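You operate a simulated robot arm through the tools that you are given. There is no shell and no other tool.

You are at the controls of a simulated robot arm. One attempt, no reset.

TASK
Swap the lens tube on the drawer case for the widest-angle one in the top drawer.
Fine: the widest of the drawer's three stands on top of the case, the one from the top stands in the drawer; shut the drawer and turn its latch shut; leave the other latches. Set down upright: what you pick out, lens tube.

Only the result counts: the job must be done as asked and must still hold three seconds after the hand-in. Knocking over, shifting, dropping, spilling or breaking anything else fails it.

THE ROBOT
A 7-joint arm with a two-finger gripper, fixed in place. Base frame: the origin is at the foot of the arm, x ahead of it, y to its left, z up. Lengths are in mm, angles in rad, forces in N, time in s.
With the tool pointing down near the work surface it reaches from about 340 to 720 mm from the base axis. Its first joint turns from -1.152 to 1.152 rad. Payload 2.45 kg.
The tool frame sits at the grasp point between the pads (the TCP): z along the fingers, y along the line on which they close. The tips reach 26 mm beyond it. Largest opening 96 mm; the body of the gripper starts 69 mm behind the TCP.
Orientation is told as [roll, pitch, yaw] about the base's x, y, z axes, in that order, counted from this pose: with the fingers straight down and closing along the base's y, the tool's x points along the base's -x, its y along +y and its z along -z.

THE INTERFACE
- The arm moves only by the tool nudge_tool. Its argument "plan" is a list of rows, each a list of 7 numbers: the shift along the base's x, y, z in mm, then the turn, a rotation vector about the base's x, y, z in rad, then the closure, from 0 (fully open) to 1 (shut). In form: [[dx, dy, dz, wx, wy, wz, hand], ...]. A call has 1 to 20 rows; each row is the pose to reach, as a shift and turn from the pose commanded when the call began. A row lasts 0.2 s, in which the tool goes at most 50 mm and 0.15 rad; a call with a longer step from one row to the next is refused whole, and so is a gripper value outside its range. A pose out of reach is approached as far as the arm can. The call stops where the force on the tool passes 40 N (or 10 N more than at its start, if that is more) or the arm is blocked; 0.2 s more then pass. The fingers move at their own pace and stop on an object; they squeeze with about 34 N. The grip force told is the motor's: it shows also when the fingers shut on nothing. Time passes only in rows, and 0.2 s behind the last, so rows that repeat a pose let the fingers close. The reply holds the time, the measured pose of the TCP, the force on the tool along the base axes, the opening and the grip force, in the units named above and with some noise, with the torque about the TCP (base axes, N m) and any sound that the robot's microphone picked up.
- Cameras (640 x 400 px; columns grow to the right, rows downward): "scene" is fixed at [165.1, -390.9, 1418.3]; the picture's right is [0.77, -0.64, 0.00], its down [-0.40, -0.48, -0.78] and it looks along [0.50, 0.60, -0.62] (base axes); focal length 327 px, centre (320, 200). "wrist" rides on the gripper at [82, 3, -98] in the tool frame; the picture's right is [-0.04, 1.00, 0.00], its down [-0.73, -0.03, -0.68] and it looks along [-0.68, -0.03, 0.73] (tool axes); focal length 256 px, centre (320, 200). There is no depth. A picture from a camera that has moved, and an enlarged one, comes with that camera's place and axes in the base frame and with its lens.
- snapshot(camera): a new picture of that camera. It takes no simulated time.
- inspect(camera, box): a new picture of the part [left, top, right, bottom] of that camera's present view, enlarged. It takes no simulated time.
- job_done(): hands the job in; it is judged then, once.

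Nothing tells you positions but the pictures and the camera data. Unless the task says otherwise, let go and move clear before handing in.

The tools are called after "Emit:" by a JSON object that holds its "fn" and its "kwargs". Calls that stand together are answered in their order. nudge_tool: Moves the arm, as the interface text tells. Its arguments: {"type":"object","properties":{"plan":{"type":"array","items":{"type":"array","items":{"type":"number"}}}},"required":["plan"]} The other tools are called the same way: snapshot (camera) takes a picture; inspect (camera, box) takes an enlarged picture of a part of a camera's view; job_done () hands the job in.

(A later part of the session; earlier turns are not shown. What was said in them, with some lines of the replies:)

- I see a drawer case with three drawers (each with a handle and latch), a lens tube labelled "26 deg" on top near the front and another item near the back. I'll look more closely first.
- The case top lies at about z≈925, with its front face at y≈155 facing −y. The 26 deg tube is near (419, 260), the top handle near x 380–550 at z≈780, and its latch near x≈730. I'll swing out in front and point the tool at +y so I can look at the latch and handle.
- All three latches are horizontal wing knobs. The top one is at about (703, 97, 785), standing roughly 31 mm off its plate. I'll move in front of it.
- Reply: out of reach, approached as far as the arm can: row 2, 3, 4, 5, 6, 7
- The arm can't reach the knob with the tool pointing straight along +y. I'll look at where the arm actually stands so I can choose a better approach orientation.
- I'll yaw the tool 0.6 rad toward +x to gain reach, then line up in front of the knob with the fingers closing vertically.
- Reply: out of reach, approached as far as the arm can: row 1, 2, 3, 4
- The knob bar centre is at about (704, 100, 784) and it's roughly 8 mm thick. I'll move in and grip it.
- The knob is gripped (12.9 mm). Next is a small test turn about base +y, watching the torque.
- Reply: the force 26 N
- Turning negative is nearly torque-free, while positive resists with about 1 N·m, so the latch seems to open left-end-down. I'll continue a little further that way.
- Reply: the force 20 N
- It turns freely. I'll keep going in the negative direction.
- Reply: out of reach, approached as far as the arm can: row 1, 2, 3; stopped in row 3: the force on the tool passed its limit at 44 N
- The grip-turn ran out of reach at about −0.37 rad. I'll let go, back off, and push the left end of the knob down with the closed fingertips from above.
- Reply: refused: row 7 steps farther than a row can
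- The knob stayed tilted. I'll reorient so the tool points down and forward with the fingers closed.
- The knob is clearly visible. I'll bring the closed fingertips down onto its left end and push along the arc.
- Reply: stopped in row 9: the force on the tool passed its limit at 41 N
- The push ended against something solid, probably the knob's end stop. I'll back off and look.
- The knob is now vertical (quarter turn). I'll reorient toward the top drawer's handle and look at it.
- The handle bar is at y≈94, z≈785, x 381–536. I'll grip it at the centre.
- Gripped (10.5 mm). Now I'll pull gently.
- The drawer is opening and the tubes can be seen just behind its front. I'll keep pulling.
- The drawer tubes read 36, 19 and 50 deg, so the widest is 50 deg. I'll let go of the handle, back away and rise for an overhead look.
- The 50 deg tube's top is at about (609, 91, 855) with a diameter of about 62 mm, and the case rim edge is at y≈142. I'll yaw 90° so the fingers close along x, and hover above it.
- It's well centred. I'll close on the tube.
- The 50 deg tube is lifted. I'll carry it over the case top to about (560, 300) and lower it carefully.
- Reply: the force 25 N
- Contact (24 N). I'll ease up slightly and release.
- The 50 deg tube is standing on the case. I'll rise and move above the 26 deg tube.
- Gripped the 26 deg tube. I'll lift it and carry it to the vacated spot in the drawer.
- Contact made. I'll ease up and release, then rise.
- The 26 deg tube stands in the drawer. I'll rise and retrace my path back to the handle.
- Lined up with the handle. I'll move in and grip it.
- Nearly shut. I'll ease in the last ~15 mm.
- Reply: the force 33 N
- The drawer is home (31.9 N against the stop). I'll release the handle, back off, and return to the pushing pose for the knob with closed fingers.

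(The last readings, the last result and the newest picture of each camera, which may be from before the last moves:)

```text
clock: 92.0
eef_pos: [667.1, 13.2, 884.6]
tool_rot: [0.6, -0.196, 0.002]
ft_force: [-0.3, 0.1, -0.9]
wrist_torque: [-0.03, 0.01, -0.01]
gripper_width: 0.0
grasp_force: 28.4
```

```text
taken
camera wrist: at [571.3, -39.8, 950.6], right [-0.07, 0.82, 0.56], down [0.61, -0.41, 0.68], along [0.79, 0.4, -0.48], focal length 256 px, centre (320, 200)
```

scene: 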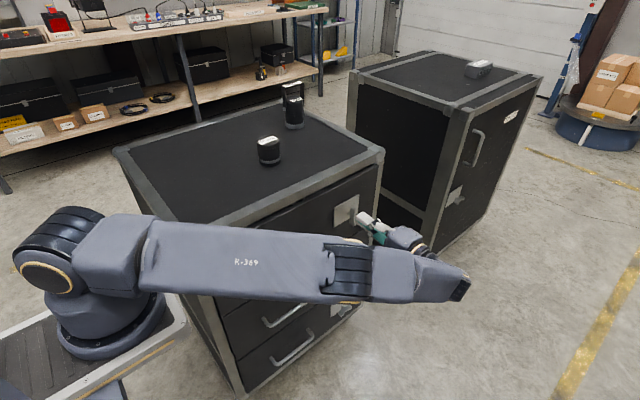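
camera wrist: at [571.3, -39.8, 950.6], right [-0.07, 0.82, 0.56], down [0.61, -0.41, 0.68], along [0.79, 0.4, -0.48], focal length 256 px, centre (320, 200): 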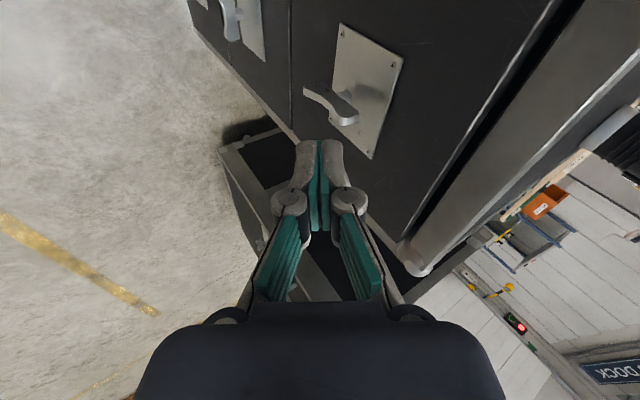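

Emit:
{"fn": "nudge_tool", "kwargs": {"plan": [[0, 25, -12, 0, 0, 0, 1], [0, 50, -24, 0, 0, 0, 1], [0, 70, -40, 0, 0, 0, 1], [1, 70, -55, 0, 0, 0, 1], [2, 70, -62, 0, 0, 0, 1], [2, 70, -62, 0, 0, 0, 1]]}}

Emit:
{"fn": "inspect", "kwargs": {"camera": "wrist", "box": [240, 50, 440, 250]}}

Emit:
{"fn": "inspect", "kwargs": {"camera": "scene", "box": [310, 160, 410, 260]}}

```text
clock: 93.4
eef_pos: [669.4, 83.2, 823.0]
tool_rot: [0.6, -0.196, 0.002]
ft_force: [0.0, -0.7, 0.5]
wrist_torque: [0.02, 0.0, 0.01]
gripper_width: 0.2
grasp_force: 28.6
```

```text
2.00 times, centred on (340, 150) of wrist
camera zoom: at [573.3, 30.3, 889.2], right [-0.07, 0.82, 0.56], down [0.62, -0.41, 0.68], along [0.78, 0.4, -0.48], focal length 512 px, centre (280, 300)
```

zoom: 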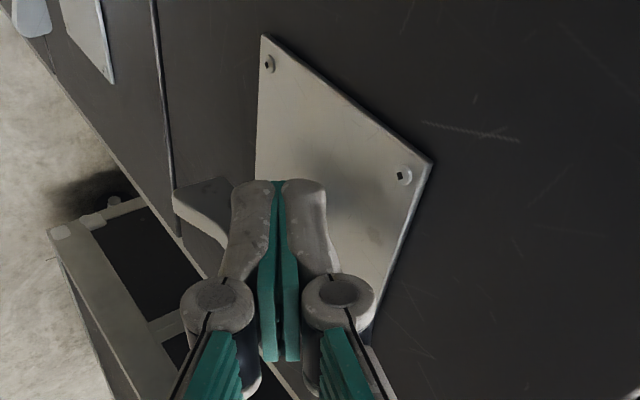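

```text
4.00 times, centred on (360, 210) of scene
camera zoom: at [165.1, -390.9, 1418.3], right [0.77, -0.64, 0.0], down [-0.4, -0.48, -0.78], along [0.5, 0.6, -0.62], focal length 1307 px, centre (160, 160)
```

zoom: 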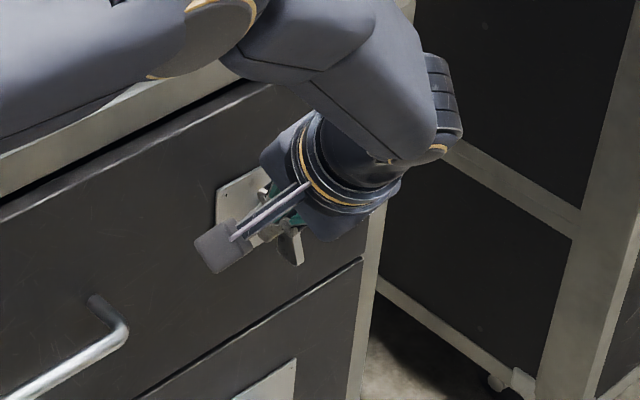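

Emit:
{"fn": "nudge_tool", "kwargs": {"plan": [[5, 0, -1, 0, 0, 0, 1], [9.3, 0, -1, 0, 0, 0, 1], [13, 0, 1, 0, 0, 0, 1], [17.3, 0, 3, 0, 0, 0, 1], [22, 0, 4, 0, 0, 0, 1], [26.8, 0, 4.5, 0, 0, 0, 1], [31.5, 0, 3.8, 0, 0, 0, 1], [36.3, 0, 2.5, 0, 0, 0, 1], [40.5, 0, -0.2, 0, 0, 0, 1], [44.3, 0, -3.5, 0, 0, 0, 1], [46.5, 0, -7, 0, 0, 0, 1], [48.3, 0, -11, 0, 0, 0, 1], [49.3, 0, -13, 0, 0, 0, 1], [49.8, 0, -15, 0, 0, 0, 1]]}}

Emit:
{"fn": "inspect", "kwargs": {"camera": "wrist", "box": [240, 50, 440, 250]}}

Emit:
{"fn": "inspect", "kwargs": {"camera": "scene", "box": [310, 160, 410, 260]}}

```text
clock: 96.4
eef_pos: [719.7, 85.1, 814.2]
tool_rot: [0.606, -0.199, 0.001]
ft_force: [-0.1, -0.1, 5.8]
wrist_torque: [0.03, 0.01, 0.01]
gripper_width: 0.0
grasp_force: 28.7
stopped in row 14: the force on the tool passed its limit at 45 N (the readings are from after the stop); the commanded pose is now the measured one
```

```text
2.00 times, centred on (340, 150) of wrist
camera zoom: at [624.1, 30.3, 880.0], right [-0.07, 0.82, 0.57], down [0.61, -0.41, 0.67], along [0.79, 0.4, -0.47], focal length 512 px, centre (280, 300)
```

zoom: 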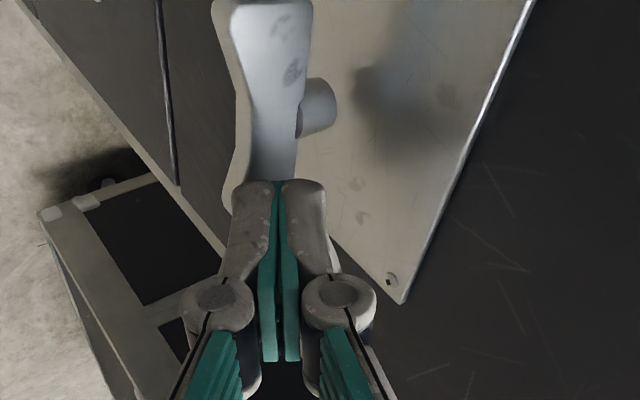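

```text
4.00 times, centred on (360, 210) of scene
camera zoom: at [165.0, -391.0, 1418.3], right [0.77, -0.64, 0.0], down [-0.4, -0.48, -0.78], along [0.5, 0.6, -0.62], focal length 1307 px, centre (160, 160)
```

zoom: 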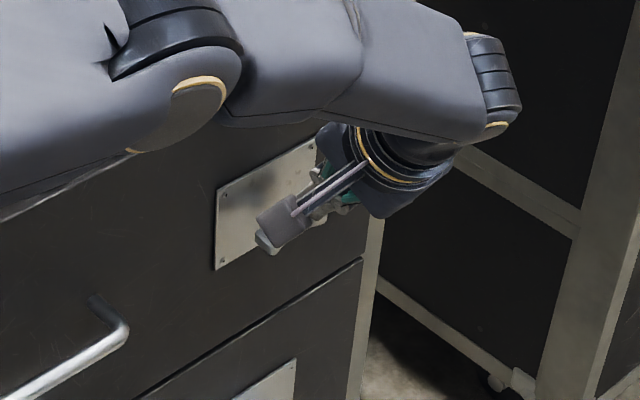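

It hit the stop with the knob looking horizontal. I'll back off and compare it with the other latches.

Emit:
{"fn": "nudge_tool", "kwargs": {"plan": [[-2, 0, 15, 0, 0, 0, 1], [-4, -10, 35, 0, 0, 0, 1], [-15, -35, 60, 0, 0, 0, 1], [-35, -65, 80, 0, 0, 0, 1], [-60, -95, 90, 0, 0, 0, 1], [-90, -125, 90, 0, 0, 0, 1], [-120, -140, 90, 0, 0, 0, 1], [-150, -140, 90, 0, 0, 0, 1]]}}

Emit:
{"fn": "snapshot", "kwargs": {"camera": "wrist"}}

Emit:
{"fn": "snapshot", "kwargs": {"camera": "scene"}}

Emit:
{"fn": "inspect", "kwargs": {"camera": "wrist", "box": [240, 20, 440, 170]}}

```text
clock: 98.2
eef_pos: [568.6, -57.4, 904.5]
tool_rot: [0.607, -0.197, 0.003]
ft_force: [-0.6, 0.6, 0.4]
wrist_torque: [0.0, -0.01, 0.01]
gripper_width: 0.0
grasp_force: 28.1
```

```text
taken
camera wrist: at [473.0, -109.7, 969.7], right [-0.07, 0.82, 0.57], down [0.62, -0.41, 0.67], along [0.78, 0.4, -0.47], focal length 256 px, centre (320, 200)
```

wrist: 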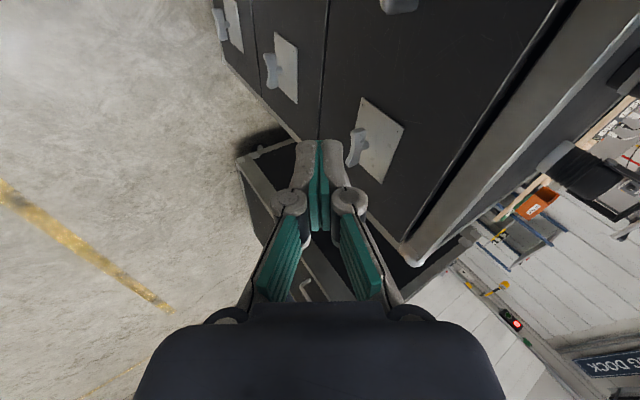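

```text
taken
```

scene: 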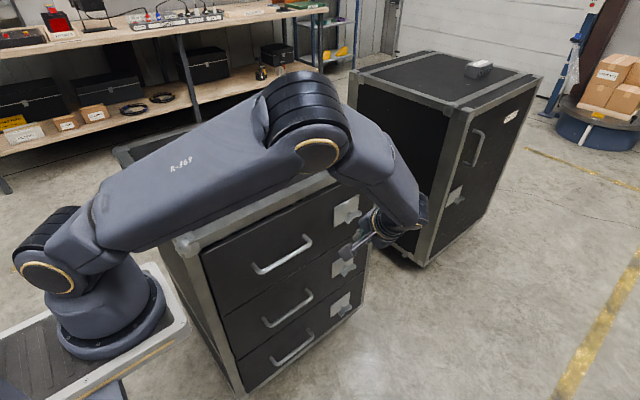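

```text
2.67 times, centred on (340, 95) of wrist
camera zoom: at [473.0, -109.7, 969.7], right [-0.07, 0.82, 0.57], down [0.62, -0.41, 0.67], along [0.78, 0.4, -0.47], focal length 683 px, centre (267, 480)
```

zoom: 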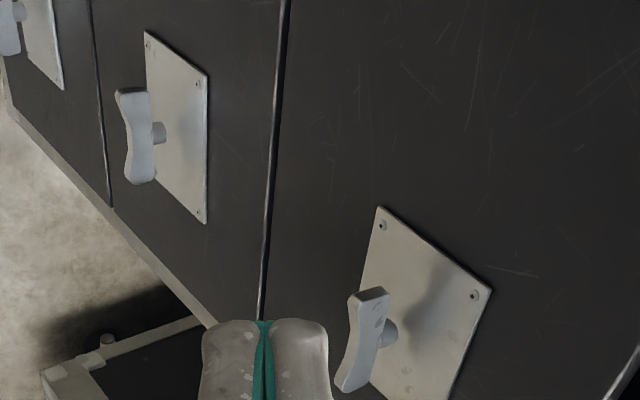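

The knob looks back to horizontal. I'll move the arm well clear and verify from the scene camera.

Emit:
{"fn": "nudge_tool", "kwargs": {"plan": [[-20, 0, 30, 0, 0.1, 0, 0.8], [-40, 0, 60, 0, 0.197, 0, 0.5], [-60, 0, 90, 0, 0.197, 0, 0.5], [-90, 0, 130, 0, 0.197, 0, 0.5], [-120, 0, 170, 0, 0.197, 0, 0.5], [-150, 0, 200, 0, 0.197, 0, 0.5]]}}

Emit:
{"fn": "inspect", "kwargs": {"camera": "scene", "box": [310, 170, 380, 230]}}

Emit:
{"fn": "snapshot", "kwargs": {"camera": "scene"}}

Emit:
{"fn": "snapshot", "kwargs": {"camera": "wrist"}}

```text
clock: 99.6
eef_pos: [419.4, -56.2, 1103.8]
tool_rot: [0.606, 0.002, 0.003]
ft_force: [-0.9, -0.8, -0.5]
wrist_torque: [0.0, -0.04, -0.02]
gripper_width: 48.2
grasp_force: 0.0
```

```text
6.67 times, centred on (345, 200) of scene
camera zoom: at [165.1, -390.9, 1418.3], right [0.77, -0.64, 0.0], down [-0.4, -0.48, -0.78], along [0.5, 0.6, -0.62], focal length 2179 px, centre (153, 200)
```

zoom: 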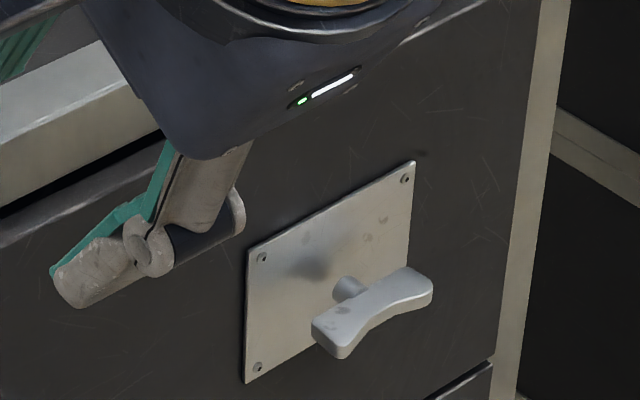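

```text
taken
```

scene: 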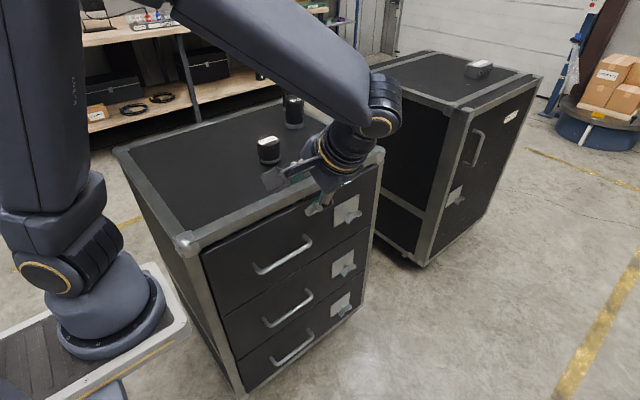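

```text
taken
camera wrist: at [337.8, -109.6, 1186.8], right [0.04, 0.82, 0.57], down [0.74, -0.41, 0.54], along [0.68, 0.4, -0.62], focal length 256 px, centre (320, 200)
```

wrist: 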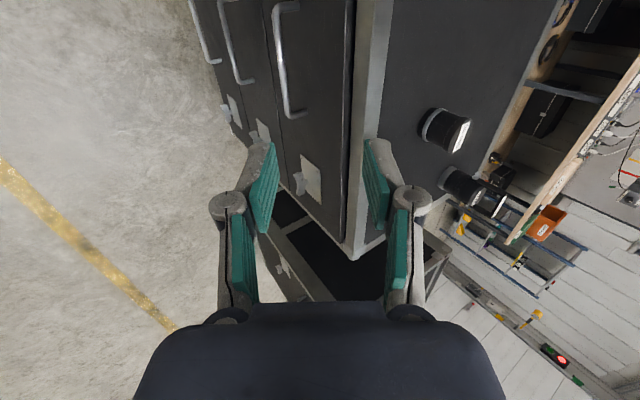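

The latch and drawer front match their initial picture exactly. The 50 deg tube stands on the case, the 26 deg tube is in the shut drawer, and the arm is clear, so I'm handing in.

Emit:
{"fn": "job_done", "kwargs": {}}

```text
The job is handed in.
```

The swap is done and handed in. The 50 deg tube, the widest of the drawer's 36, 19 and 50, now stands upright on top of the case at about (560, 298).

The 26 deg tube was set down upright in the top drawer, in the 50's old spot. I closed the drawer gently on it. I couldn't see inside once the drawer was shut.

The top drawer went home against its stop, and I turned its latch back to horizontal until it hit its end. In the last scene picture, the drawer front and knob line up with where they were at the start.

I left the other two latches and the tube marked "WIDE" on the case alone. The arm is clear, with nothing in the gripper.
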